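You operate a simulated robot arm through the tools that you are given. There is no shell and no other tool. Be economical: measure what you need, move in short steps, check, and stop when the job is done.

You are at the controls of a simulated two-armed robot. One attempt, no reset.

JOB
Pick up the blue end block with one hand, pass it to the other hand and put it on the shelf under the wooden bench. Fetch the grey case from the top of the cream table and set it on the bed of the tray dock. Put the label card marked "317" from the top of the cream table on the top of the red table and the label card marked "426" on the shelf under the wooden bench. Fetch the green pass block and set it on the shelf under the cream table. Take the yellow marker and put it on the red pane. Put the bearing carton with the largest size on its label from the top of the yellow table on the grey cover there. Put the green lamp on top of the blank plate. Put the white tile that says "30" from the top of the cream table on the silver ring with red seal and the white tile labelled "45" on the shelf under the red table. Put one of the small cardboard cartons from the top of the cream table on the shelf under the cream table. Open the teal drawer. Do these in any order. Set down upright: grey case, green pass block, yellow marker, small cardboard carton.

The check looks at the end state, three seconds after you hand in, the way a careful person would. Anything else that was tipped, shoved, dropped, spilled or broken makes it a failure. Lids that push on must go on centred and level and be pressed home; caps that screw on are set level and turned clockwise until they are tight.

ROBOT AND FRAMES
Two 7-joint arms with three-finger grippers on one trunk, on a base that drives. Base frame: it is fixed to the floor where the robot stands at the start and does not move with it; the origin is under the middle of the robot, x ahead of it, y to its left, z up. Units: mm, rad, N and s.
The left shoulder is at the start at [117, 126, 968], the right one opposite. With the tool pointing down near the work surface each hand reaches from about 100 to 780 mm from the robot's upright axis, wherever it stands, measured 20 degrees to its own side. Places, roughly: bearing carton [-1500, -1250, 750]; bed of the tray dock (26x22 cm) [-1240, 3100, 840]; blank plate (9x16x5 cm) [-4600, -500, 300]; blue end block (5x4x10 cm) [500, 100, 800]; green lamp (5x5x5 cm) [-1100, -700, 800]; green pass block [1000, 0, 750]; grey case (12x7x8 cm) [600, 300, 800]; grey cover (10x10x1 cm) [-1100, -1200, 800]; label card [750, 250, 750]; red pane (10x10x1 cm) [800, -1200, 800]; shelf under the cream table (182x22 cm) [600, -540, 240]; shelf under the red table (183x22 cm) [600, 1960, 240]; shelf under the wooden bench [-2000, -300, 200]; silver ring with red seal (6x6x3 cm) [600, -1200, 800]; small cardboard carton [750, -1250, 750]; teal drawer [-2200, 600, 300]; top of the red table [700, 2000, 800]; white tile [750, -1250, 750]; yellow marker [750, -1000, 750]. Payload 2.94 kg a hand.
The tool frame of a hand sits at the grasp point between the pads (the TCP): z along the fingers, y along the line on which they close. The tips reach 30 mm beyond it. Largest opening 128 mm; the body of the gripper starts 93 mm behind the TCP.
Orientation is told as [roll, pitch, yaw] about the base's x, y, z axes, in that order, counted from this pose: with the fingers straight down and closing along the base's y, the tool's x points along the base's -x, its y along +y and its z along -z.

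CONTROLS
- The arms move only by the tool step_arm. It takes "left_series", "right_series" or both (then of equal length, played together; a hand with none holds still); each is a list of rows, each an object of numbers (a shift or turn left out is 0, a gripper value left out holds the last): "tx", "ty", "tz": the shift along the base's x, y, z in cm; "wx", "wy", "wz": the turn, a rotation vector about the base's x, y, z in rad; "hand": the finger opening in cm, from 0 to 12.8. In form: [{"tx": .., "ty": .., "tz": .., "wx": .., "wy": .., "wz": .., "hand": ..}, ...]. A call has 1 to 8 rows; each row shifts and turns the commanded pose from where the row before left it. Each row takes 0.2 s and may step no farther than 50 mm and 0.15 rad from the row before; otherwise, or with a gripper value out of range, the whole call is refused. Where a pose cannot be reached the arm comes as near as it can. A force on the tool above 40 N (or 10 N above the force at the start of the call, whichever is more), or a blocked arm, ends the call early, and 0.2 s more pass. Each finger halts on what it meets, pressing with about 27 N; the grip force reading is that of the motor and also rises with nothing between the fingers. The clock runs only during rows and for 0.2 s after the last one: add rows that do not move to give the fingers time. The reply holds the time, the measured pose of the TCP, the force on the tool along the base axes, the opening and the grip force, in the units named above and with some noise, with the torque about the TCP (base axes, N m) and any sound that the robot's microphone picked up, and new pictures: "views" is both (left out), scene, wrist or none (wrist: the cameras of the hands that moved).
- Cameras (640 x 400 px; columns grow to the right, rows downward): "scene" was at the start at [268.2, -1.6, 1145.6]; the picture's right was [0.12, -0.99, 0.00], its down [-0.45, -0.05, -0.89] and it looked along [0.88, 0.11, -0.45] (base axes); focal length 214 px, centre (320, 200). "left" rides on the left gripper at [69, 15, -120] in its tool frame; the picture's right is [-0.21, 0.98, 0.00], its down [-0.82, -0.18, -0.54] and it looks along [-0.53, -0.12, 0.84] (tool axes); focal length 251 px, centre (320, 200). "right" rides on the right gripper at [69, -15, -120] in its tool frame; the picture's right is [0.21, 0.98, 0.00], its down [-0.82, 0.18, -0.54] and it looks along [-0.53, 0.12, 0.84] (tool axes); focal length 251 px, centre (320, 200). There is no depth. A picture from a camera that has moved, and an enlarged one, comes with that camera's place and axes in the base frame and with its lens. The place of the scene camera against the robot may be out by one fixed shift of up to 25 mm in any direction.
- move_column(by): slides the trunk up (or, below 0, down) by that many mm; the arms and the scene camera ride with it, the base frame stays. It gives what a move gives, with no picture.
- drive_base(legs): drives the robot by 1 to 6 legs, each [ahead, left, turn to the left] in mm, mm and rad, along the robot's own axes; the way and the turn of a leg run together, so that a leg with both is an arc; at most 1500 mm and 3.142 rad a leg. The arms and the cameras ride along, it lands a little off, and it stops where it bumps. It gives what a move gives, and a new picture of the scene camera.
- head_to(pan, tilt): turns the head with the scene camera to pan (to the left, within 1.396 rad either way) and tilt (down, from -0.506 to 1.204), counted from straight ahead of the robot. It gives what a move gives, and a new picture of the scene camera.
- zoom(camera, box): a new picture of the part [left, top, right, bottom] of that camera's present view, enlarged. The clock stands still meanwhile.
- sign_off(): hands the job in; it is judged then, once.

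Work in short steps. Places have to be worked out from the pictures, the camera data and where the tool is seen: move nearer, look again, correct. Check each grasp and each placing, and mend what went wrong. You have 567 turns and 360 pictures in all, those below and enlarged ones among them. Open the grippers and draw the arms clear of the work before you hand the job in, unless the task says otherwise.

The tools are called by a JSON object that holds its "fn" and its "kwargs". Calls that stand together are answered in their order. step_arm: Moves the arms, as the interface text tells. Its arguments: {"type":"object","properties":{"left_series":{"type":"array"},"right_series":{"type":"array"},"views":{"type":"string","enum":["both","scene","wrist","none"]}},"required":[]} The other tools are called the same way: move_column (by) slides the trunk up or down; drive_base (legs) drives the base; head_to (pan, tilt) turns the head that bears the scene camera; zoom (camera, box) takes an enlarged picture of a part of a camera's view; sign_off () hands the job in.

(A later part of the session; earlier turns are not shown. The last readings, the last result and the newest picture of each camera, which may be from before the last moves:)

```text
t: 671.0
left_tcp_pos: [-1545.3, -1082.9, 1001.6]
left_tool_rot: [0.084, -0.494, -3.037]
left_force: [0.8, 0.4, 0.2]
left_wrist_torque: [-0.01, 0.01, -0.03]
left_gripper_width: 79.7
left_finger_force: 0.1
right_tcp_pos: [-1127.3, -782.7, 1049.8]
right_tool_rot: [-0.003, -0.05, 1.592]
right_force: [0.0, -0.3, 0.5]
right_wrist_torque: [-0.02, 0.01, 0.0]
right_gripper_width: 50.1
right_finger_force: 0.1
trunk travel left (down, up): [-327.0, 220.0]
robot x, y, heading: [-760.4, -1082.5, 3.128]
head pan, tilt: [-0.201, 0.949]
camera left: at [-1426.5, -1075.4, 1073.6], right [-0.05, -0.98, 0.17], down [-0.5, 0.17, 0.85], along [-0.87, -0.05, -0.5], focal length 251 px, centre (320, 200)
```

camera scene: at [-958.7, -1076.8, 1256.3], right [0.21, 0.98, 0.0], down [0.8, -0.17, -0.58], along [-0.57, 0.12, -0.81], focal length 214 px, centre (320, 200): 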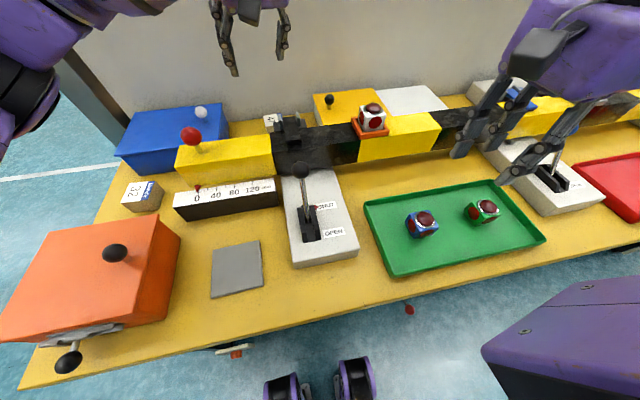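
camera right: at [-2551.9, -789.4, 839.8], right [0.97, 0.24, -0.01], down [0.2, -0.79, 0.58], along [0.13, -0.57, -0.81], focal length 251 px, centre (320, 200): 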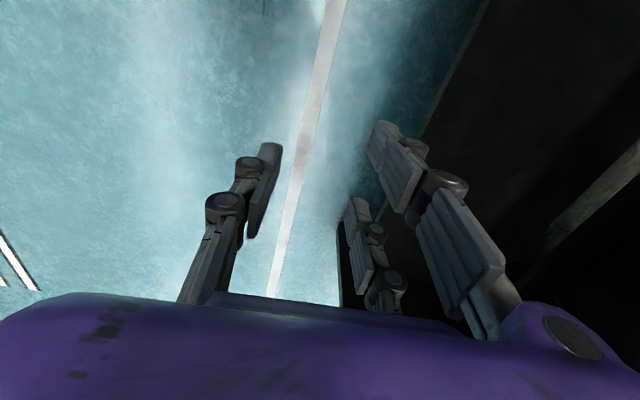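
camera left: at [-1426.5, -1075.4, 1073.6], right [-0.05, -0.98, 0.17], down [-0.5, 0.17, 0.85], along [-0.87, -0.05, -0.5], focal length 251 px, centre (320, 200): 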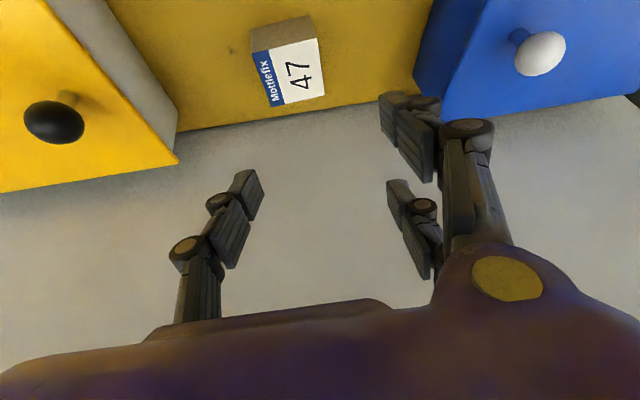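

{"fn": "step_arm", "kwargs": {"left_series": [{"tx": -0.4, "tz": -4, "wx": 0.08}, {"tx": -0.5, "tz": -4}, {"tx": -0.5, "tz": -4}, {"tx": -0.5, "tz": -2.5}], "views": "wrist"}}

```text
t: 672.1
left_tcp_pos: [-1566.1, -1084.0, 869.6]
left_tool_rot: [-0.021, -0.505, -2.99]
left_force: [7.6, -0.7, 18.9]
left_wrist_torque: [0.19, -2.03, -0.14]
left_gripper_width: 80.2
left_finger_force: 0.1
right_tcp_pos: [-1125.6, -782.6, 1051.2]
right_tool_rot: [-0.002, -0.051, 1.594]
right_force: [-0.5, -0.4, 0.4]
right_wrist_torque: [0.01, -0.07, 0.02]
right_gripper_width: 49.9
right_finger_force: 0.1
trunk travel left (down, up): [-327.0, 220.0]
robot x, y, heading: [-761.6, -1079.8, 3.137]
head pan, tilt: [-0.201, 0.949]
stopped in row 4 (left hand): the force on the tool passed its limit at 45 N (the readings are from after the stop); the commanded pose is now the measured one
camera left: at [-1445.6, -1082.1, 940.5], right [-0.05, -1.0, 0.09], down [-0.48, 0.1, 0.87], along [-0.88, 0.0, -0.48], focal length 251 px, centre (320, 200)
```

left: 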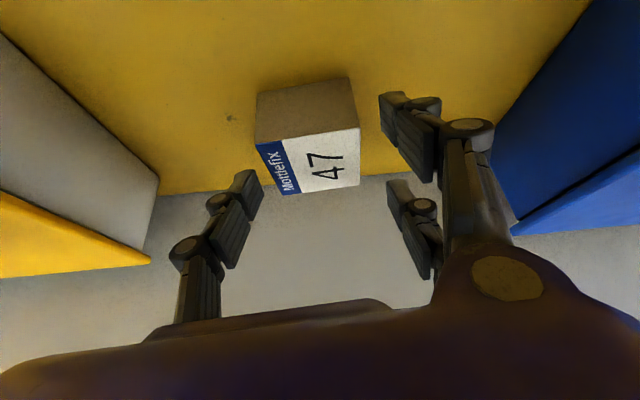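

The wrist camera housing touched the clamp's lever. I rise; a smaller pitch (0.2) keeps the camera above it.

{"fn": "step_arm", "kwargs": {"left_series": [{"tz": 4}, {"tz": 4}, {"tz": 4}, {"wy": -0.1}, {"wy": -0.1}, {"wy": -0.1}], "views": "scene"}}

```text
t: 673.5
left_tcp_pos: [-1566.3, -1083.0, 985.1]
left_tool_rot: [0.03, -0.203, -3.005]
left_force: [0.1, 1.3, -0.3]
left_wrist_torque: [0.03, 0.02, 0.0]
left_gripper_width: 80.1
left_finger_force: 0.1
right_tcp_pos: [-1127.0, -783.7, 1051.3]
right_tool_rot: [-0.003, -0.051, 1.591]
right_force: [-0.4, -0.1, 0.1]
right_wrist_torque: [-0.03, 0.02, 0.01]
right_gripper_width: 50.1
right_finger_force: 0.1
trunk travel left (down, up): [-327.0, 220.0]
robot x, y, heading: [-763.7, -1082.5, 3.128]
head pan, tilt: [-0.201, 0.949]
camera scene: at [-958.4, -1076.6, 1256.3], right [0.21, 0.98, 0.0], down [0.79, -0.17, -0.58], along [-0.57, 0.12, -0.81], focal length 214 px, centre (320, 200)
```

scene: 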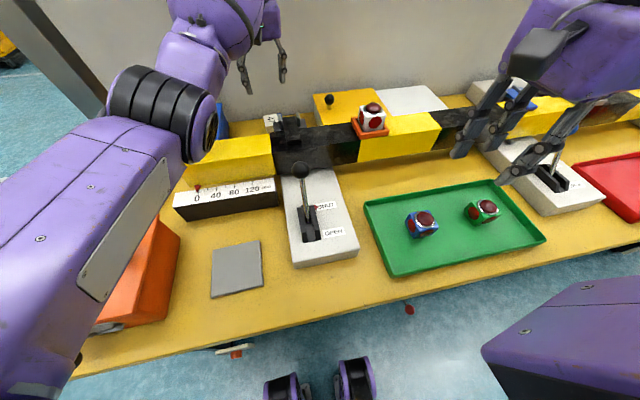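

Reach is fine and the elbow clears the knobs. I descend at this small pitch.

{"fn": "step_arm", "kwargs": {"left_series": [{"tz": -4}, {"tz": -4}, {"tz": -3}, {"tz": -2}], "views": "wrist"}}

```text
t: 674.5
left_tcp_pos: [-1566.6, -1081.4, 853.4]
left_tool_rot: [0.027, -0.203, -3.004]
left_force: [-0.4, -0.2, 0.2]
left_wrist_torque: [-0.01, -0.03, 0.05]
left_gripper_width: 80.1
left_finger_force: 0.0
right_tcp_pos: [-1127.9, -784.2, 1049.6]
right_tool_rot: [-0.004, -0.051, 1.59]
right_force: [0.3, -0.2, 0.0]
right_wrist_torque: [0.01, 0.0, -0.03]
right_gripper_width: 49.9
right_finger_force: 0.1
trunk travel left (down, up): [-327.0, 220.0]
robot x, y, heading: [-757.9, -1080.6, 3.128]
head pan, tilt: [-0.201, 0.949]
camera left: at [-1473.0, -1080.2, 957.3], right [-0.07, -0.99, 0.07], down [-0.72, 0.1, 0.69], along [-0.69, 0.0, -0.72], focal length 251 px, centre (320, 200)
```

left: 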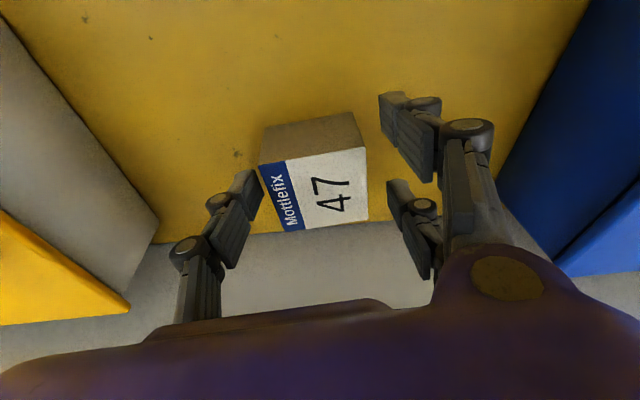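

{"fn": "step_arm", "kwargs": {"left_series": [{"tz": -0.7}, {"hand": 5}, {"hand": 4.2}, {}], "views": "wrist"}}

```text
t: 675.5
left_tcp_pos: [-1566.8, -1081.9, 847.4]
left_tool_rot: [0.028, -0.203, -3.006]
left_force: [-0.6, 1.0, 1.6]
left_wrist_torque: [0.04, 0.05, -0.01]
left_gripper_width: 60.3
left_finger_force: 26.7
right_tcp_pos: [-1126.8, -782.8, 1051.4]
right_tool_rot: [-0.003, -0.052, 1.592]
right_force: [0.4, -0.2, -1.1]
right_wrist_torque: [0.01, 0.03, 0.0]
right_gripper_width: 50.1
right_finger_force: 0.1
trunk travel left (down, up): [-327.0, 220.0]
robot x, y, heading: [-763.8, -1082.9, 3.132]
head pan, tilt: [-0.201, 0.949]
camera left: at [-1473.0, -1081.0, 951.1], right [-0.07, -0.99, 0.07], down [-0.72, 0.1, 0.69], along [-0.69, 0.0, -0.72], focal length 251 px, centre (320, 200)
```

left: 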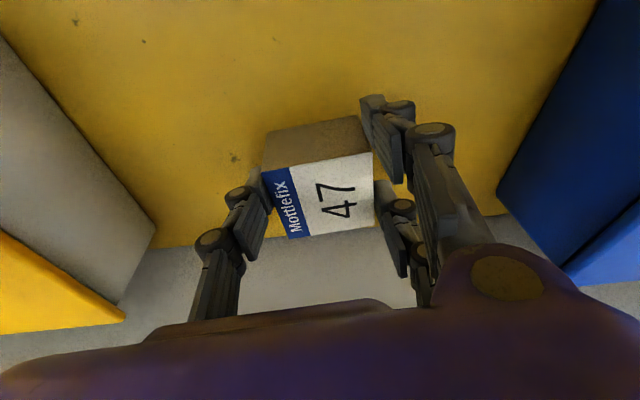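

Gripped (60 mm). I raise by the trunk, then use the base to carry it over the grey cover.

{"fn": "move_column", "kwargs": {"by": 220}}

{"fn": "drive_base", "kwargs": {"legs": [[-440, 0, 0], [0, 165, 0]]}}

{"fn": "step_arm", "kwargs": {"left_series": [{"tx": 0.1}], "views": "wrist"}}

```text
t: 677.8
left_tcp_pos: [-1559.6, -1083.8, 1270.3]
left_tool_rot: [-0.013, -0.458, -2.991]
left_force: [-0.1, 0.4, -1.9]
left_wrist_torque: [0.02, -0.02, -0.02]
left_gripper_width: 60.0
left_finger_force: 27.2
right_tcp_pos: [-1128.1, -783.2, 1268.9]
right_tool_rot: [-0.005, -0.051, 1.595]
right_force: [-0.6, -0.2, -1.0]
right_wrist_torque: [0.02, 0.01, -0.03]
right_gripper_width: 49.9
right_finger_force: 0.1
trunk travel left (down, up): [-547.0, 0.0]
robot x, y, heading: [-762.7, -1081.1, 3.131]
head pan, tilt: [-0.201, 0.949]
```

```text
t: 682.2
left_tcp_pos: [-1115.4, -1255.6, 1275.1]
left_tool_rot: [-0.013, -0.462, -2.986]
left_force: [0.5, 0.1, -1.0]
left_wrist_torque: [-0.01, -0.05, 0.0]
left_gripper_width: 59.4
left_finger_force: 26.8
right_tcp_pos: [-686.5, -953.7, 1270.2]
right_tool_rot: [-0.004, -0.05, 1.6]
right_force: [0.3, -0.2, 0.5]
right_wrist_torque: [-0.02, 0.02, -0.01]
right_gripper_width: 50.0
right_finger_force: 0.1
trunk travel left (down, up): [-547.0, 0.0]
robot x, y, heading: [-319.6, -1249.0, 3.13]
head pan, tilt: [-0.201, 0.949]
camera scene: at [-387.5, -1245.9, 1493.7], right [0.2, 0.98, 0.0], down [0.8, -0.17, -0.58], along [-0.57, 0.12, -0.81], focal length 214 px, centre (320, 200)
```

scene: 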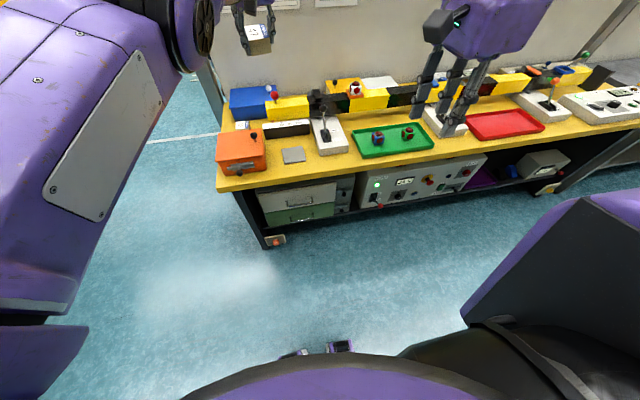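

```text
t: 682.6
left_tcp_pos: [-1113.7, -1255.2, 1272.7]
left_tool_rot: [-0.012, -0.459, -2.986]
left_force: [1.2, -0.4, -1.4]
left_wrist_torque: [0.0, -0.05, 0.0]
left_gripper_width: 59.8
left_finger_force: 27.2
right_tcp_pos: [-687.3, -952.1, 1270.0]
right_tool_rot: [-0.002, -0.049, 1.6]
right_force: [0.1, 0.0, 1.3]
right_wrist_torque: [0.01, -0.01, -0.01]
right_gripper_width: 50.2
right_finger_force: 0.1
trunk travel left (down, up): [-547.0, 0.0]
robot x, y, heading: [-319.3, -1249.4, 3.137]
head pan, tilt: [-0.201, 0.949]
camera left: at [-997.2, -1254.2, 1349.4], right [-0.04, -1.0, 0.08], down [-0.52, 0.09, 0.85], along [-0.86, -0.01, -0.52], focal length 251 px, centre (320, 200)
```

left: 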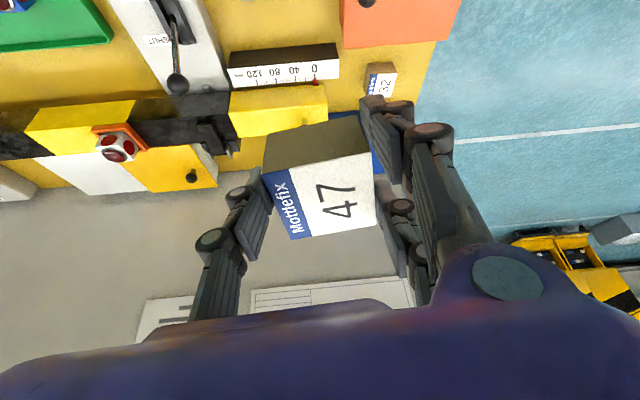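

Carton still firm. I restore the pitch to 0.2 and lower toward the cover.

{"fn": "step_arm", "kwargs": {"left_series": [{"wy": -0.13, "tz": -3}, {"wy": -0.126, "tz": -3}, {"tz": -3}], "views": "none"}}

{"fn": "move_column", "kwargs": {"by": -220}}

{"fn": "step_arm", "kwargs": {"left_series": [{"tx": -0.1}], "views": "wrist"}}

```text
t: 683.4
left_tcp_pos: [-1065.9, -1272.0, 1172.8]
left_tool_rot: [0.026, -0.207, -2.999]
left_force: [0.1, -0.3, -1.0]
left_wrist_torque: [0.0, -0.06, 0.0]
left_gripper_width: 59.3
left_finger_force: 27.1
left hand out of reach, approached as far as the arm can: row 1, 2
right_tcp_pos: [-686.9, -954.7, 1269.9]
right_tool_rot: [-0.003, -0.052, 1.599]
right_force: [-0.6, -1.0, 0.0]
right_wrist_torque: [0.03, -0.01, 0.02]
right_gripper_width: 50.1
right_finger_force: 0.1
trunk travel left (down, up): [-547.0, 0.0]
robot x, y, heading: [-320.5, -1246.8, 3.133]
head pan, tilt: [-0.201, 0.949]
```

```text
t: 685.6
left_tcp_pos: [-1050.8, -1269.9, 831.0]
left_tool_rot: [0.049, -0.021, -3.006]
left_force: [7.9, -1.3, 12.6]
left_wrist_torque: [0.41, -0.05, -0.27]
left_gripper_width: 59.8
left_finger_force: 26.4
right_tcp_pos: [-685.2, -953.2, 1052.8]
right_tool_rot: [-0.005, -0.052, 1.598]
right_force: [0.2, 0.6, 0.0]
right_wrist_torque: [0.01, -0.01, -0.02]
right_gripper_width: 50.2
right_finger_force: 0.1
trunk travel left (down, up): [-330.0, 218.0]
robot x, y, heading: [-320.0, -1249.5, 3.141]
head pan, tilt: [-0.201, 0.949]
stopped: the force on the tool passed its limit at 49 N (the readings are from after the stop); the commanded pose is now the measured one
```

```text
t: 686.0
left_tcp_pos: [-1051.7, -1269.7, 830.3]
left_tool_rot: [0.049, -0.023, -3.005]
left_force: [10.1, 0.3, 14.8]
left_wrist_torque: [0.54, -0.02, -0.3]
left_gripper_width: 60.3
left_finger_force: 27.0
right_tcp_pos: [-683.6, -952.6, 1053.7]
right_tool_rot: [-0.004, -0.05, 1.598]
right_force: [0.2, -0.1, -0.2]
right_wrist_torque: [0.01, -0.02, 0.03]
right_gripper_width: 49.8
right_finger_force: 0.1
trunk travel left (down, up): [-330.0, 218.0]
robot x, y, heading: [-319.6, -1248.3, 3.137]
head pan, tilt: [-0.201, 0.949]
camera left: at [-978.1, -1268.6, 949.4], right [-0.08, -1.0, 0.05], down [-0.83, 0.09, 0.55], along [-0.55, 0.0, -0.83], focal length 251 px, centre (320, 200)
```

left: 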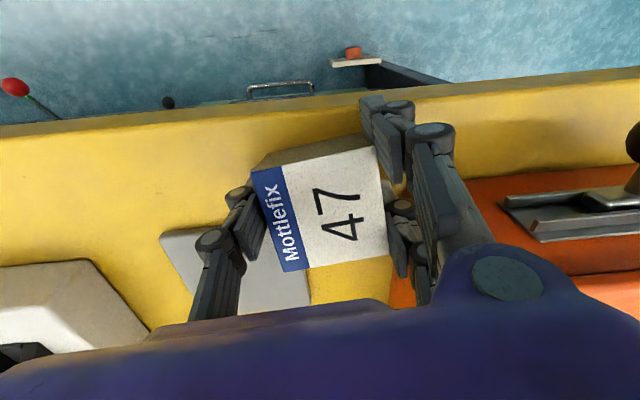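

The trunk move lowered the hand more than planned and the carton touched the table edge area. I lift and level it again.

{"fn": "step_arm", "kwargs": {"left_series": [{"tz": 3}, {"tz": 4}, {"tz": 3, "wy": 0.09}, {"wy": 0.09}], "views": "wrist"}}

```text
t: 687.0
left_tcp_pos: [-1051.4, -1270.2, 928.5]
left_tool_rot: [0.025, -0.198, -2.999]
left_force: [0.1, 0.0, -1.2]
left_wrist_torque: [-0.02, 0.04, 0.0]
left_gripper_width: 59.8
left_finger_force: 27.3
right_tcp_pos: [-687.2, -953.2, 1052.7]
right_tool_rot: [-0.005, -0.052, 1.599]
right_force: [0.4, 0.4, -0.2]
right_wrist_torque: [0.01, -0.02, 0.02]
right_gripper_width: 50.1
right_finger_force: 0.0
trunk travel left (down, up): [-330.0, 218.0]
robot x, y, heading: [-325.1, -1250.5, 3.136]
head pan, tilt: [-0.201, 0.949]
camera left: at [-959.2, -1268.9, 1033.4], right [-0.07, -1.0, 0.07], down [-0.72, 0.09, 0.69], along [-0.69, 0.0, -0.72], focal length 251 px, centre (320, 200)
```

left: 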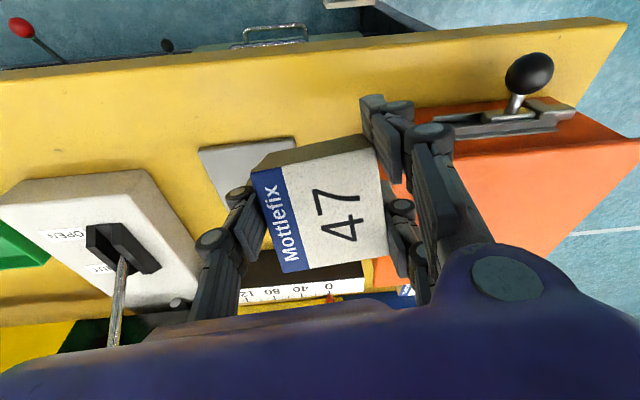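

Wrist view puts the cover centre at (-1138,-1201). I move over it and look.

{"fn": "step_arm", "kwargs": {"left_series": [{"tx": -2.7, "ty": 2.35}, {"tx": -2.7, "ty": 2.35}, {"tx": -2.6, "ty": 2.3}, {"tz": -3}], "views": "both"}}

```text
t: 688.0
left_tcp_pos: [-1134.1, -1202.7, 897.8]
left_tool_rot: [0.024, -0.199, -3.001]
left_force: [-0.8, -0.9, -1.1]
left_wrist_torque: [0.06, -0.06, -0.01]
left_gripper_width: 59.7
left_finger_force: 27.1
right_tcp_pos: [-688.2, -954.8, 1051.5]
right_tool_rot: [-0.007, -0.05, 1.599]
right_force: [-0.6, -0.3, 0.5]
right_wrist_torque: [0.04, 0.0, 0.0]
right_gripper_width: 49.8
right_finger_force: 0.1
trunk travel left (down, up): [-330.0, 218.0]
robot x, y, heading: [-321.5, -1249.1, 3.141]
head pan, tilt: [-0.201, 0.949]
camera scene: at [-516.4, -1247.3, 1258.5], right [0.2, 0.98, 0.0], down [0.8, -0.16, -0.58], along [-0.57, 0.12, -0.81], focal length 214 px, centre (320, 200)
camera left: at [-1040.8, -1201.7, 1002.9], right [-0.07, -1.0, 0.07], down [-0.72, 0.09, 0.69], along [-0.69, 0.0, -0.72], focal length 251 px, centre (320, 200)
```

scene: 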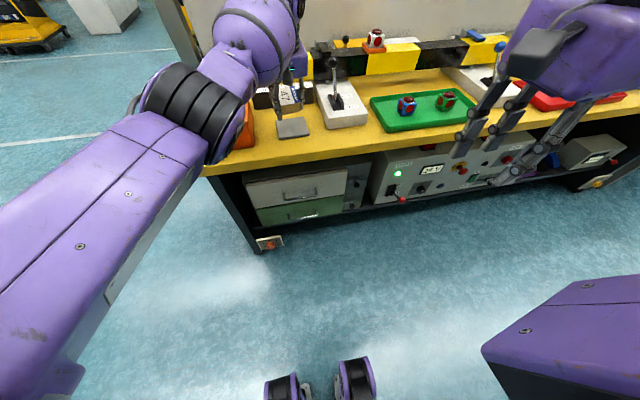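
left: 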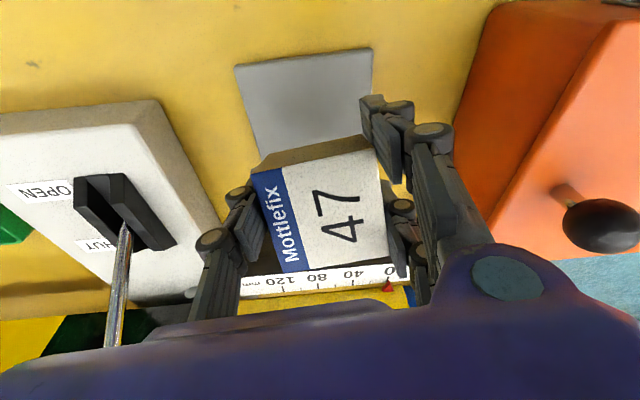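

Carton centred over the cover. Lower to contact.

{"fn": "step_arm", "kwargs": {"left_series": [{"ty": 0.3, "tz": -2}, {"tz": -1.2}, {"tz": -0.5}, {"tz": -0.4}, {"tz": -0.3}], "views": "wrist"}}

```text
t: 689.2
left_tcp_pos: [-1133.9, -1197.1, 853.8]
left_tool_rot: [0.028, -0.199, -3.0]
left_force: [0.4, 0.3, -1.5]
left_wrist_torque: [-0.01, -0.04, 0.02]
left_gripper_width: 59.6
left_finger_force: 27.1
right_tcp_pos: [-686.4, -955.0, 1052.6]
right_tool_rot: [-0.005, -0.05, 1.599]
right_force: [0.1, -0.3, 0.3]
right_wrist_torque: [0.02, -0.01, -0.02]
right_gripper_width: 49.7
right_finger_force: 0.1
trunk travel left (down, up): [-330.0, 218.0]
robot x, y, heading: [-317.0, -1248.1, 3.132]
head pan, tilt: [-0.201, 0.949]
camera left: at [-1040.1, -1195.7, 958.5], right [-0.07, -1.0, 0.07], down [-0.72, 0.09, 0.69], along [-0.69, 0.0, -0.72], focal length 251 px, centre (320, 200)
```

left: 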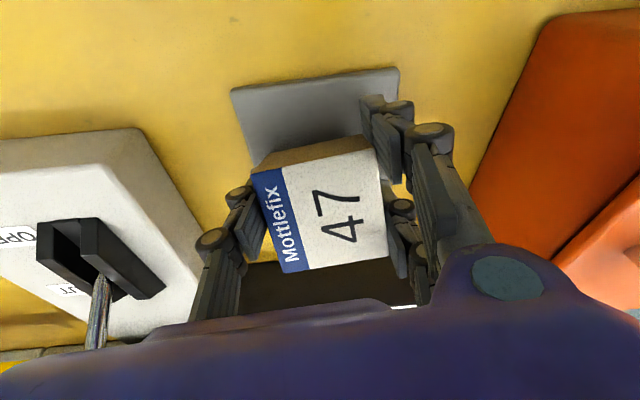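

{"fn": "step_arm", "kwargs": {"left_series": [{"tz": -0.3}, {"tz": -0.3}, {"tz": -0.3}, {"tz": -0.3}], "views": "none"}}

```text
t: 690.2
left_tcp_pos: [-1134.6, -1197.3, 843.9]
left_tool_rot: [0.024, -0.201, -3.0]
left_force: [1.3, -2.1, 6.7]
left_wrist_torque: [-0.3, -0.35, 0.02]
left_gripper_width: 59.5
left_finger_force: 27.1
right_tcp_pos: [-685.2, -953.6, 1052.3]
right_tool_rot: [-0.006, -0.05, 1.599]
right_force: [-0.4, 0.1, -0.1]
right_wrist_torque: [-0.01, -0.02, -0.02]
right_gripper_width: 50.0
right_finger_force: 0.1
trunk travel left (down, up): [-330.0, 218.0]
robot x, y, heading: [-320.1, -1247.8, 3.132]
head pan, tilt: [-0.201, 0.949]
```

Contact (~8 N). Open and rise.

{"fn": "step_arm", "kwargs": {"left_series": [{"hand": 8}, {}, {"tz": 4}, {"tz": 4}, {"tz": 4, "tx": 2}], "views": "wrist"}}

```text
t: 691.4
left_tcp_pos: [-1113.4, -1198.2, 962.7]
left_tool_rot: [0.025, -0.197, -3.0]
left_force: [0.8, -0.3, -0.2]
left_wrist_torque: [0.0, 0.0, -0.02]
left_gripper_width: 80.2
left_finger_force: 0.0
right_tcp_pos: [-686.9, -952.6, 1052.0]
right_tool_rot: [-0.005, -0.051, 1.598]
right_force: [0.3, 0.1, 0.4]
right_wrist_torque: [0.03, 0.03, -0.02]
right_gripper_width: 50.0
right_finger_force: 0.0
trunk travel left (down, up): [-330.0, 218.0]
robot x, y, heading: [-318.2, -1251.1, 3.134]
head pan, tilt: [-0.201, 0.949]
camera left: at [-1019.7, -1196.5, 1066.9], right [-0.07, -1.0, 0.07], down [-0.72, 0.09, 0.69], along [-0.69, 0.0, -0.72], focal length 251 px, centre (320, 200)
```

left: 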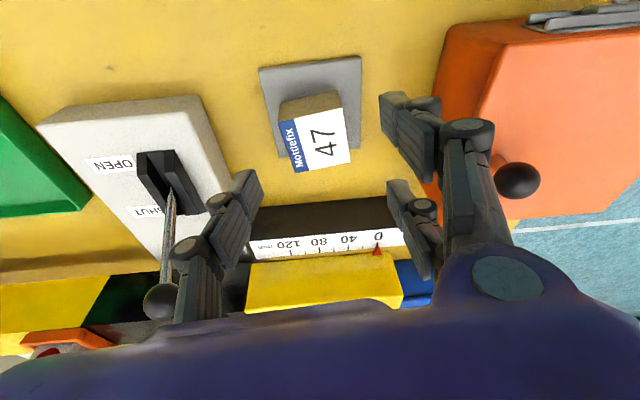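

Carton 47 stands on the cover. Next the green lamp: I raise the hand, level it and move north to the green tray.

{"fn": "step_arm", "kwargs": {"left_series": [{"tz": 4, "wy": -0.1}, {"tz": 4, "wy": -0.1}, {"tz": 4}, {"tx": 2, "tz": 2, "hand": 8}], "views": "none"}}

{"fn": "drive_base", "kwargs": {"legs": [[0, -550, 0]]}}

{"fn": "step_arm", "kwargs": {"left_series": [{"tz": -2}], "views": "wrist"}}

```text
t: 692.4
left_tcp_pos: [-1064.3, -1217.8, 1101.8]
left_tool_rot: [0.053, 0.002, -3.004]
left_force: [-0.3, -0.3, 0.1]
left_wrist_torque: [-0.02, -0.02, 0.0]
left_gripper_width: 80.1
left_finger_force: 0.0
left hand out of reach, approached as far as the arm can: row 1, 2, 3, 4
right_tcp_pos: [-685.7, -953.4, 1052.8]
right_tool_rot: [-0.006, -0.052, 1.599]
right_force: [-0.3, -0.4, 0.0]
right_wrist_torque: [-0.02, 0.04, -0.03]
right_gripper_width: 50.1
right_finger_force: 0.0
trunk travel left (down, up): [-330.0, 218.0]
robot x, y, heading: [-315.4, -1248.6, 3.138]
head pan, tilt: [-0.201, 0.949]
```

```text
t: 697.7
left_tcp_pos: [-1063.3, -674.2, 1100.8]
left_tool_rot: [0.054, 0.002, -3.002]
left_force: [0.4, 0.5, 0.5]
left_wrist_torque: [-0.01, 0.0, -0.02]
left_gripper_width: 79.6
left_finger_force: 0.0
right_tcp_pos: [-687.1, -408.1, 1052.5]
right_tool_rot: [-0.004, -0.051, 1.602]
right_force: [1.0, 0.4, -0.1]
right_wrist_torque: [0.02, -0.01, -0.02]
right_gripper_width: 50.1
right_finger_force: 0.2
trunk travel left (down, up): [-330.0, 218.0]
robot x, y, heading: [-319.9, -701.8, 3.142]
head pan, tilt: [-0.201, 0.949]
camera scene: at [-513.8, -700.6, 1258.8], right [0.2, 0.98, 0.0], down [0.8, -0.16, -0.58], along [-0.57, 0.12, -0.81], focal length 214 px, centre (320, 200)
```

scene: 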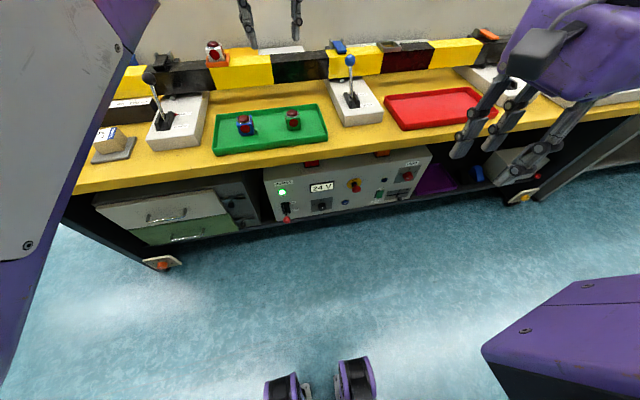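

```text
t: 698.1
left_tcp_pos: [-1069.4, -673.4, 1081.3]
left_tool_rot: [0.057, 0.006, -2.997]
left_force: [-1.3, 0.0, 1.0]
left_wrist_torque: [0.0, 0.0, 0.0]
left_gripper_width: 79.6
left_finger_force: 0.1
left hand out of reach, approached as far as the arm can: row 1
right_tcp_pos: [-687.0, -409.1, 1051.9]
right_tool_rot: [-0.007, -0.051, 1.602]
right_force: [-0.4, 0.5, 0.0]
right_wrist_torque: [-0.02, -0.03, -0.01]
right_gripper_width: 50.0
right_finger_force: 0.1
trunk travel left (down, up): [-330.0, 218.0]
robot x, y, heading: [-315.5, -704.7, 3.143]
head pan, tilt: [-0.201, 0.949]
camera left: at [-999.1, -671.4, 1201.9], right [-0.07, -1.0, 0.05], down [-0.85, 0.09, 0.53], along [-0.53, -0.01, -0.85], focal length 251 px, centre (320, 200)
```

left: 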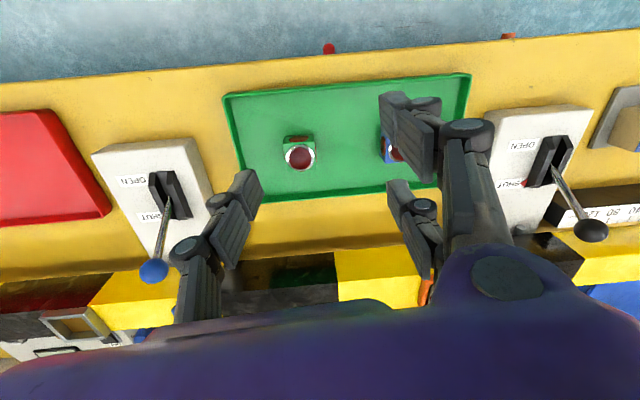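

The green lamp is at about (-1133,-652). I drive 160 mm closer and bring the hand above it.

{"fn": "drive_base", "kwargs": {"legs": [[160, 0, 0]]}}

{"fn": "step_arm", "kwargs": {"left_series": [{"tx": 3, "ty": 0.7, "tz": -3, "wz": -0.1, "wx": 0.055}, {"tx": 3, "ty": 0.7, "tz": -3}, {"tx": 3, "ty": 0.7, "tz": -2.5}, {"tz": -4}], "views": "wrist"}}

```text
t: 699.5
left_tcp_pos: [-1227.1, -674.8, 1082.4]
left_tool_rot: [0.055, 0.005, -2.997]
left_force: [-0.9, -0.7, -0.7]
left_wrist_torque: [0.01, -0.01, 0.0]
left_gripper_width: 80.0
left_finger_force: 0.1
right_tcp_pos: [-846.6, -409.5, 1051.7]
right_tool_rot: [-0.005, -0.052, 1.605]
right_force: [0.0, 0.2, 0.2]
right_wrist_torque: [0.01, -0.02, 0.0]
right_gripper_width: 50.0
right_finger_force: 0.1
trunk travel left (down, up): [-330.0, 218.0]
robot x, y, heading: [-479.0, -701.8, -3.142]
head pan, tilt: [-0.201, 0.949]
camera scene: at [-673.1, -700.8, 1258.7], right [0.2, 0.98, 0.0], down [0.8, -0.16, -0.58], along [-0.57, 0.12, -0.81], focal length 214 px, centre (320, 200)
```

scene: 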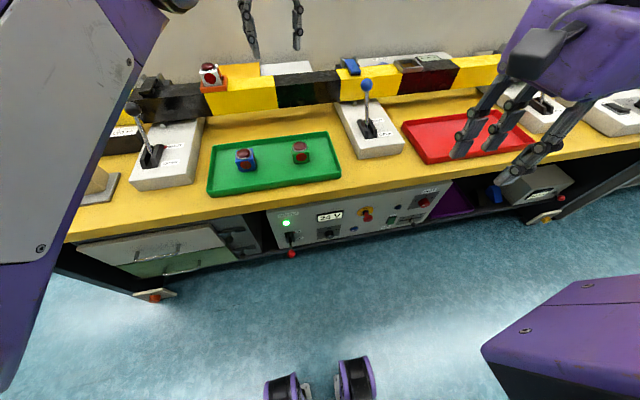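

```text
t: 700.5
left_tcp_pos: [-1234.0, -621.6, 982.7]
left_tool_rot: [0.002, 0.012, -3.099]
left_force: [-0.5, -0.6, 0.5]
left_wrist_torque: [0.01, -0.01, 0.0]
left_gripper_width: 79.9
left_finger_force: 0.0
left hand out of reach, approached as far as the arm can: row 1, 2, 3, 4
right_tcp_pos: [-846.3, -409.6, 1050.8]
right_tool_rot: [-0.007, -0.049, 1.605]
right_force: [-0.3, -0.4, -0.2]
right_wrist_torque: [0.0, -0.01, -0.01]
right_gripper_width: 50.0
right_finger_force: 0.1
trunk travel left (down, up): [-330.0, 218.0]
robot x, y, heading: [-477.4, -702.1, -3.139]
head pan, tilt: [-0.201, 0.949]
camera left: at [-1164.9, -633.6, 1103.3], right [-0.17, -0.98, 0.0], down [-0.83, 0.15, 0.53], along [-0.52, 0.09, -0.85], focal length 251 px, centre (320, 200)
```

left: 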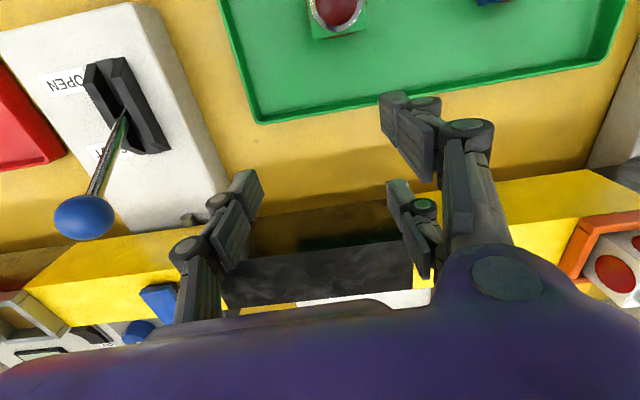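

I pull the hand back toward the lamp.

{"fn": "step_arm", "kwargs": {"left_series": [{"tx": 4, "ty": -1}, {"tx": 4, "ty": -1}, {"tx": 2, "ty": -1}], "views": "none"}}

```text
t: 701.3
left_tcp_pos: [-1228.9, -614.4, 988.5]
left_tool_rot: [0.002, 0.014, -3.101]
left_force: [-0.8, 0.4, 0.1]
left_wrist_torque: [0.0, 0.0, 0.0]
left_gripper_width: 80.1
left_finger_force: 0.1
left hand out of reach, approached as far as the arm can: row 1, 2, 3
right_tcp_pos: [-845.3, -409.9, 1052.0]
right_tool_rot: [-0.005, -0.05, 1.604]
right_force: [-0.4, 0.3, 0.3]
right_wrist_torque: [0.02, 0.01, 0.01]
right_gripper_width: 49.9
right_finger_force: 0.1
trunk travel left (down, up): [-330.0, 218.0]
robot x, y, heading: [-475.1, -703.9, -3.139]
head pan, tilt: [-0.201, 0.949]
```

{"fn": "step_arm", "kwargs": {"left_series": [{"tz": 4, "tx": 2}, {"tz": 4, "tx": 2}, {"tz": 4, "tx": 2}], "views": "scene"}}

```text
t: 702.1
left_tcp_pos: [-1191.8, -605.4, 1118.2]
left_tool_rot: [0.001, 0.009, -3.099]
left_force: [1.1, -0.4, 0.2]
left_wrist_torque: [-0.01, 0.01, 0.0]
left_gripper_width: 80.0
left_finger_force: 0.1
left hand out of reach, approached as far as the arm can: row 1, 2, 3
right_tcp_pos: [-844.7, -409.2, 1053.6]
right_tool_rot: [-0.006, -0.051, 1.603]
right_force: [1.3, -0.5, -0.6]
right_wrist_torque: [0.02, 0.03, 0.0]
right_gripper_width: 50.0
right_finger_force: 0.0
trunk travel left (down, up): [-330.0, 218.0]
robot x, y, heading: [-476.7, -703.1, -3.139]
head pan, tilt: [-0.201, 0.949]
camera scene: at [-671.5, -701.0, 1259.0], right [0.2, 0.98, 0.0], down [0.8, -0.16, -0.58], along [-0.57, 0.12, -0.81], focal length 214 px, centre (320, 200)
```

scene: 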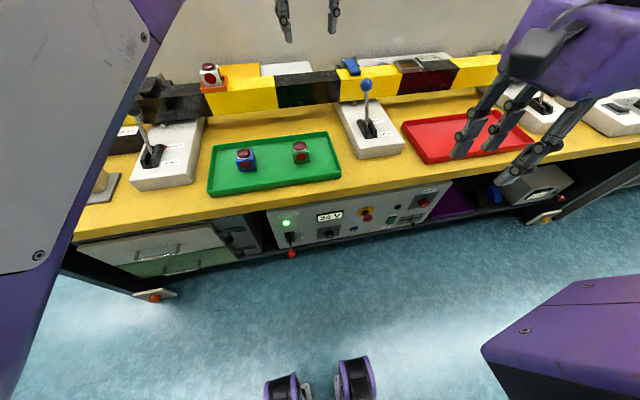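

The lamp should lie on the left arm's own side. I shift the base north 130 mm and move the hand left over the lamp.

{"fn": "drive_base", "kwargs": {"legs": [[0, -130, 0]]}}

{"fn": "step_arm", "kwargs": {"left_series": [{"tx": 1.2, "ty": -3.5}, {"tx": 1.2, "ty": -3.5}, {"tx": 1.2, "ty": -3.5}, {"tx": 1.2, "ty": -3.5}, {"tx": 1.2, "ty": -3.5}, {"tz": -4}, {"tz": -4}], "views": "wrist"}}

```text
t: 703.9
left_tcp_pos: [-1192.6, -477.4, 1115.3]
left_tool_rot: [0.002, 0.01, -3.095]
left_force: [-0.5, -0.5, -0.2]
left_wrist_torque: [0.0, -0.03, 0.02]
left_gripper_width: 80.0
left_finger_force: 0.1
right_tcp_pos: [-846.8, -281.6, 1052.6]
right_tool_rot: [-0.004, -0.05, 1.606]
right_force: [-0.1, -0.1, 0.2]
right_wrist_torque: [-0.05, 0.03, -0.03]
right_gripper_width: 49.9
right_finger_force: 0.1
trunk travel left (down, up): [-330.0, 218.0]
robot x, y, heading: [-477.2, -574.2, -3.14]
head pan, tilt: [-0.201, 0.949]
camera scene: at [-673.0, -573.1, 1258.8], right [0.2, 0.98, 0.0], down [0.8, -0.16, -0.58], along [-0.57, 0.11, -0.81], focal length 214 px, centre (320, 200)
```

scene: 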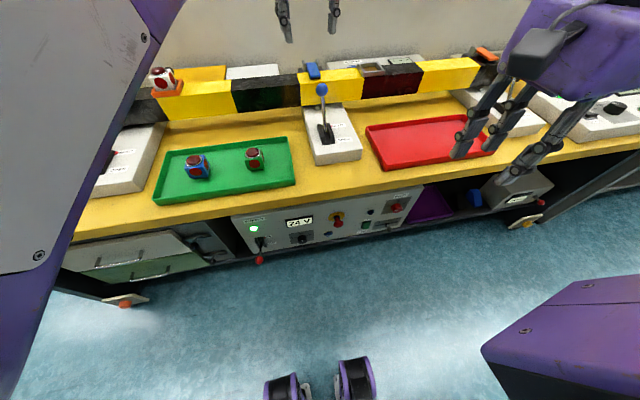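

```text
t: 705.5
left_tcp_pos: [-1249.5, -609.5, 1077.2]
left_tool_rot: [0.002, 0.014, -3.098]
left_force: [0.2, -0.5, -0.1]
left_wrist_torque: [-0.02, -0.01, -0.02]
left_gripper_width: 79.9
left_finger_force: 0.0
left hand out of reach, approached as far as the arm can: row 1, 2, 3, 4, 5, 6, 7
right_tcp_pos: [-846.9, -282.0, 1052.3]
right_tool_rot: [-0.008, -0.05, 1.605]
right_force: [-0.6, -0.4, -0.8]
right_wrist_torque: [-0.02, -0.02, -0.02]
right_gripper_width: 50.0
right_finger_force: 0.1
trunk travel left (down, up): [-330.0, 218.0]
robot x, y, heading: [-477.2, -575.6, -3.134]
head pan, tilt: [-0.201, 0.949]
camera left: at [-1181.9, -620.1, 1197.9], right [-0.17, -0.99, 0.0], down [-0.84, 0.14, 0.53], along [-0.52, 0.09, -0.85], focal length 251 px, centre (320, 200)
```

left: 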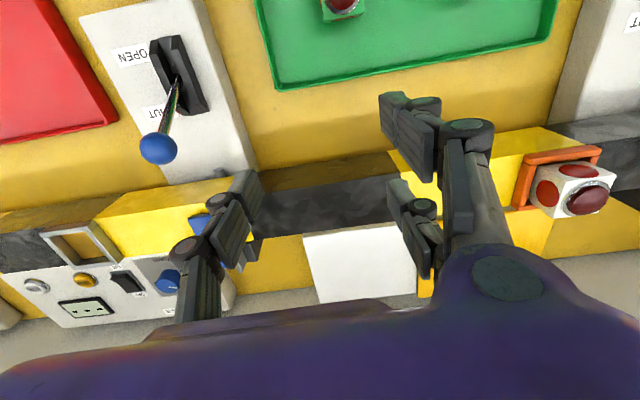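

The arm is stretched straight and won't fold. I use the base for positioning: back 110 mm and left 45 mm, then lower.

{"fn": "drive_base", "kwargs": {"legs": [[-105, 45, 0]]}}

{"fn": "step_arm", "kwargs": {"left_series": [{"tz": -4}, {"tz": -4}, {"tz": -4}], "views": "wrist"}}

```text
t: 706.7
left_tcp_pos: [-1147.5, -652.0, 1077.3]
left_tool_rot: [0.002, 0.013, -3.096]
left_force: [0.2, -0.1, 0.2]
left_wrist_torque: [-0.01, 0.03, -0.02]
left_gripper_width: 80.1
left_finger_force: 0.1
right_tcp_pos: [-743.6, -326.3, 1052.2]
right_tool_rot: [-0.005, -0.051, 1.605]
right_force: [-0.6, 0.0, 0.6]
right_wrist_torque: [0.01, 0.02, 0.01]
right_gripper_width: 49.9
right_finger_force: 0.0
trunk travel left (down, up): [-330.0, 218.0]
robot x, y, heading: [-374.2, -618.8, -3.137]
head pan, tilt: [-0.201, 0.949]
camera scene: at [-570.0, -617.5, 1258.7], right [0.2, 0.98, 0.0], down [0.8, -0.16, -0.58], along [-0.57, 0.11, -0.81], focal length 214 px, centre (320, 200)
```

scene: 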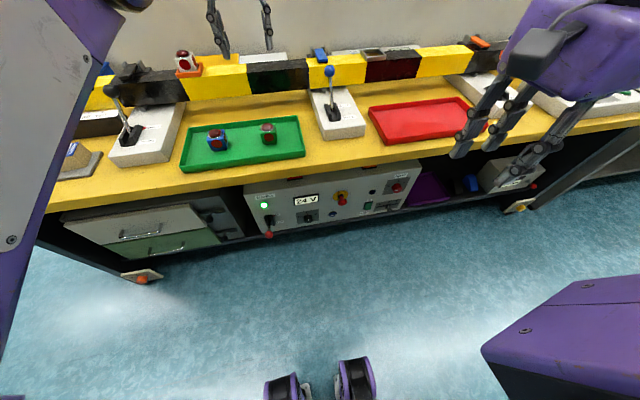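

```text
t: 707.5
left_tcp_pos: [-1168.2, -648.5, 957.8]
left_tool_rot: [0.002, 0.017, -3.096]
left_force: [0.7, 0.9, -0.3]
left_wrist_torque: [0.0, -0.05, 0.04]
left_gripper_width: 80.0
left_finger_force: 0.0
left hand out of reach, approached as far as the arm can: row 1, 2, 3
right_tcp_pos: [-744.8, -326.4, 1050.8]
right_tool_rot: [-0.006, -0.05, 1.607]
right_force: [0.4, 0.3, 0.0]
right_wrist_torque: [0.03, -0.04, 0.01]
right_gripper_width: 50.0
right_finger_force: 0.1
trunk travel left (down, up): [-330.0, 218.0]
robot x, y, heading: [-375.4, -618.0, -3.139]
head pan, tilt: [-0.201, 0.949]
camera left: at [-1099.0, -660.0, 1079.6], right [-0.17, -0.99, 0.0], down [-0.84, 0.14, 0.53], along [-0.52, 0.09, -0.85], focal length 251 px, centre (320, 200)
```

left: 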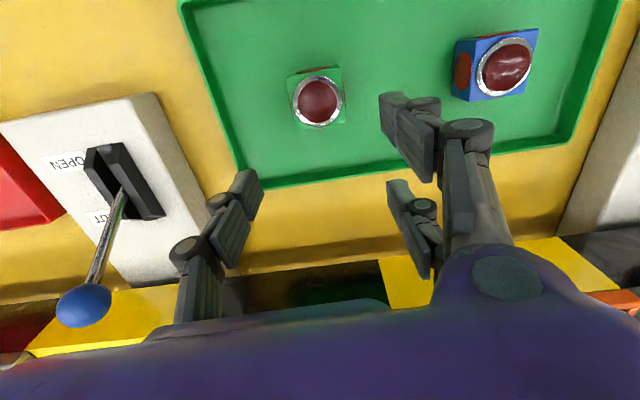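

Lamp dome at (-1140,-651). I back 34 mm and lower further.

{"fn": "drive_base", "kwargs": {"legs": [[-34, 3, 0]]}}

{"fn": "step_arm", "kwargs": {"left_series": [{"tz": -3.5}, {"tz": -3}], "views": "wrist"}}

```text
t: 708.3
left_tcp_pos: [-1135.0, -651.0, 958.6]
left_tool_rot: [0.003, 0.018, -3.096]
left_force: [-0.3, 0.0, -0.2]
left_wrist_torque: [-0.03, -0.01, -0.01]
left_gripper_width: 79.8
left_finger_force: 0.2
right_tcp_pos: [-711.5, -328.7, 1051.8]
right_tool_rot: [-0.007, -0.049, 1.605]
right_force: [0.7, -0.3, 0.4]
right_wrist_torque: [-0.01, 0.03, -0.01]
right_gripper_width: 50.1
right_finger_force: 0.0
trunk travel left (down, up): [-330.0, 218.0]
robot x, y, heading: [-342.1, -625.0, -3.14]
head pan, tilt: [-0.201, 0.949]
camera scene: at [-537.8, -620.4, 1258.7], right [0.2, 0.98, 0.0], down [0.8, -0.16, -0.58], along [-0.57, 0.11, -0.81], focal length 214 px, centre (320, 200)
```

scene: 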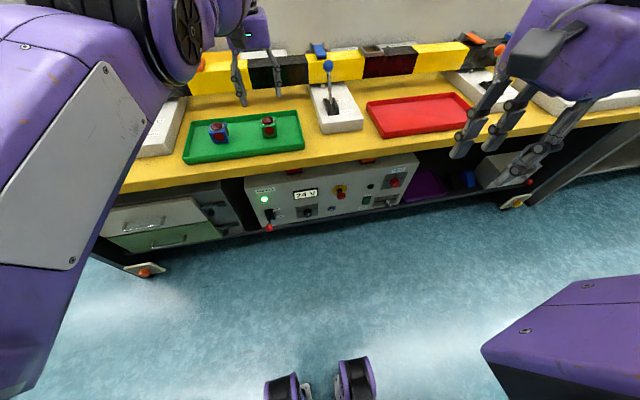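

```text
t: 708.9
left_tcp_pos: [-1135.7, -648.6, 896.3]
left_tool_rot: [0.005, 0.018, -3.095]
left_force: [-0.1, -0.2, -0.3]
left_wrist_torque: [-0.03, -0.01, 0.0]
left_gripper_width: 79.6
left_finger_force: 0.0
right_tcp_pos: [-710.8, -329.7, 1051.6]
right_tool_rot: [-0.005, -0.049, 1.606]
right_force: [-0.1, -0.9, 0.9]
right_wrist_torque: [0.03, 0.01, 0.0]
right_gripper_width: 50.0
right_finger_force: 0.1
trunk travel left (down, up): [-330.0, 218.0]
robot x, y, heading: [-343.7, -624.5, -3.143]
head pan, tilt: [-0.201, 0.949]
camera left: at [-1067.7, -660.5, 1016.8], right [-0.17, -0.99, 0.0], down [-0.84, 0.14, 0.53], along [-0.52, 0.09, -0.85], focal length 251 px, centre (320, 200)
```

left: 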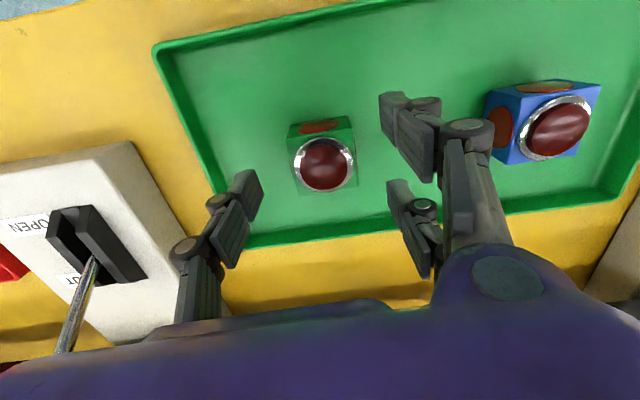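

{"fn": "step_arm", "kwargs": {"left_series": [{"tx": -0.3, "tz": -3}, {"tz": -2}, {"hand": 4.2}, {"hand": 3.5}, {}], "views": "wrist"}}

```text
t: 710.1
left_tcp_pos: [-1137.1, -649.7, 845.2]
left_tool_rot: [0.005, 0.016, -3.096]
left_force: [0.3, 1.6, 3.1]
left_wrist_torque: [0.03, 0.03, 0.01]
left_gripper_width: 45.2
left_finger_force: 26.9
right_tcp_pos: [-711.1, -329.2, 1051.7]
right_tool_rot: [-0.004, -0.051, 1.606]
right_force: [-1.1, 0.1, -0.6]
right_wrist_torque: [-0.02, -0.03, 0.03]
right_gripper_width: 49.9
right_finger_force: 0.1
trunk travel left (down, up): [-330.0, 218.0]
robot x, y, heading: [-340.8, -622.0, -3.141]
head pan, tilt: [-0.201, 0.949]
camera left: at [-1068.0, -661.3, 966.7], right [-0.17, -0.99, 0.0], down [-0.84, 0.14, 0.53], along [-0.52, 0.09, -0.85], focal length 251 px, centre (320, 200)
```

left: 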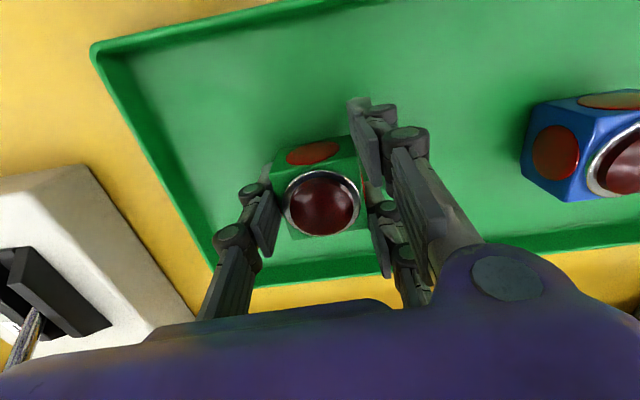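

Gripped (45 mm). I lift it out by the arm, raise the trunk, and head around to the west side for the blank plate.

{"fn": "step_arm", "kwargs": {"left_series": [{"tz": 3}, {"tz": 4}, {"tz": 4}, {"tz": 4}], "views": "none"}}

{"fn": "move_column", "kwargs": {"by": 150}}

```text
t: 711.1
left_tcp_pos: [-1130.1, -653.3, 994.1]
left_tool_rot: [0.004, 0.018, -3.097]
left_force: [1.0, 0.1, -3.0]
left_wrist_torque: [0.0, 0.0, 0.01]
left_gripper_width: 45.4
left_finger_force: 26.9
left hand out of reach, approached as far as the arm can: row 3, 4
right_tcp_pos: [-710.7, -327.6, 1052.5]
right_tool_rot: [-0.006, -0.05, 1.606]
right_force: [0.9, -0.4, 0.0]
right_wrist_torque: [0.01, 0.03, -0.03]
right_gripper_width: 49.8
right_finger_force: 0.0
trunk travel left (down, up): [-330.0, 218.0]
robot x, y, heading: [-338.8, -622.7, -3.135]
head pan, tilt: [-0.201, 0.949]
```

```text
t: 712.9
left_tcp_pos: [-1107.8, -654.4, 1290.6]
left_tool_rot: [-0.005, -0.179, -3.096]
left_force: [0.1, -0.1, -2.3]
left_wrist_torque: [0.01, -0.01, 0.02]
left_gripper_width: 45.0
left_finger_force: 27.1
right_tcp_pos: [-712.8, -328.9, 1200.8]
right_tool_rot: [-0.008, -0.049, 1.606]
right_force: [-0.2, 0.4, -0.1]
right_wrist_torque: [0.0, -0.06, 0.03]
right_gripper_width: 50.0
right_finger_force: 0.0
trunk travel left (down, up): [-480.0, 68.0]
robot x, y, heading: [-344.4, -623.7, -3.142]
head pan, tilt: [-0.201, 0.949]
```

{"fn": "drive_base", "kwargs": {"legs": [[0, 0, -1.571], [1490, 40, 0], [1490, 40, 0], [1490, 30, 0], [270, 0, 0], [0, 0, 1.571]]}}

{"fn": "drive_base", "kwargs": {"legs": [[1250, 0, 0], [1250, 0, 0], [0, 0, 1.571], [1500, 0, 0], [1500, 0, 0], [1400, 0, 0]]}}

```text
t: 743.4
left_tcp_pos: [-1285.2, 4091.1, 1292.0]
left_tool_rot: [-0.006, -0.183, -3.084]
left_force: [-0.4, -0.8, -2.0]
left_wrist_torque: [-0.01, 0.01, -0.01]
left_gripper_width: 44.5
left_finger_force: 27.1
right_tcp_pos: [-893.7, 4420.6, 1201.7]
right_tool_rot: [-0.005, -0.05, 1.617]
right_force: [0.0, 0.6, 0.4]
right_wrist_torque: [0.03, -0.01, -0.05]
right_gripper_width: 50.0
right_finger_force: 0.1
trunk travel left (down, up): [-480.0, 68.0]
robot x, y, heading: [-521.4, 4137.1, -3.128]
head pan, tilt: [-0.201, 0.949]
camera scene: at [-661.0, 4132.8, 1420.5], right [0.19, 0.98, 0.0], down [0.8, -0.15, -0.58], along [-0.57, 0.11, -0.81], focal length 214 px, centre (320, 200)
```

scene: 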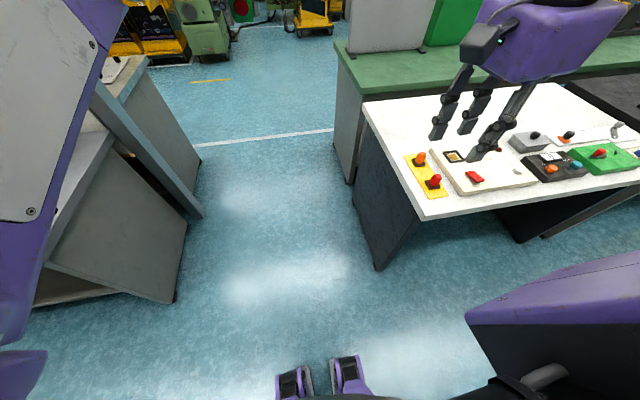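

```text
t: 780.1
left_tcp_pos: [-2828.1, -1059.1, 1293.2]
left_tool_rot: [-0.006, -0.183, -1.493]
left_force: [0.7, -1.0, -1.7]
left_wrist_torque: [0.02, 0.03, 0.01]
left_gripper_width: 44.3
left_finger_force: 26.9
right_tcp_pos: [-3164.8, -674.6, 1202.4]
right_tool_rot: [-0.006, -0.051, -3.075]
right_force: [-0.2, 0.4, -0.6]
right_wrist_torque: [0.02, -0.01, -0.01]
right_gripper_width: 49.9
right_finger_force: 0.1
trunk travel left (down, up): [-480.0, 68.0]
robot x, y, heading: [-2883.8, -296.7, -1.535]
head pan, tilt: [-0.201, 0.949]
camera scene: at [-2889.1, -453.1, 1420.5], right [-0.99, 0.17, 0.0], down [0.13, 0.8, -0.58], along [-0.1, -0.57, -0.81], focal length 214 px, centre (320, 200)
```

scene: 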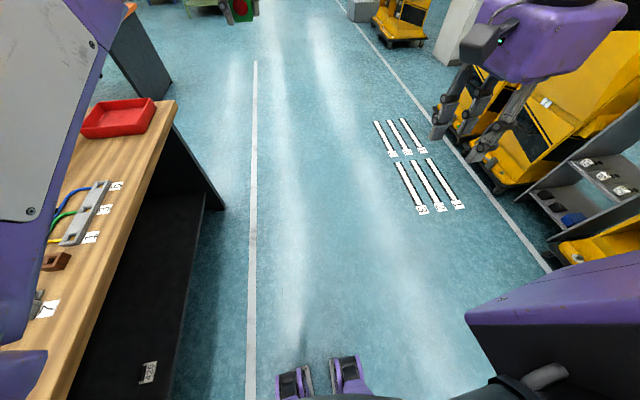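

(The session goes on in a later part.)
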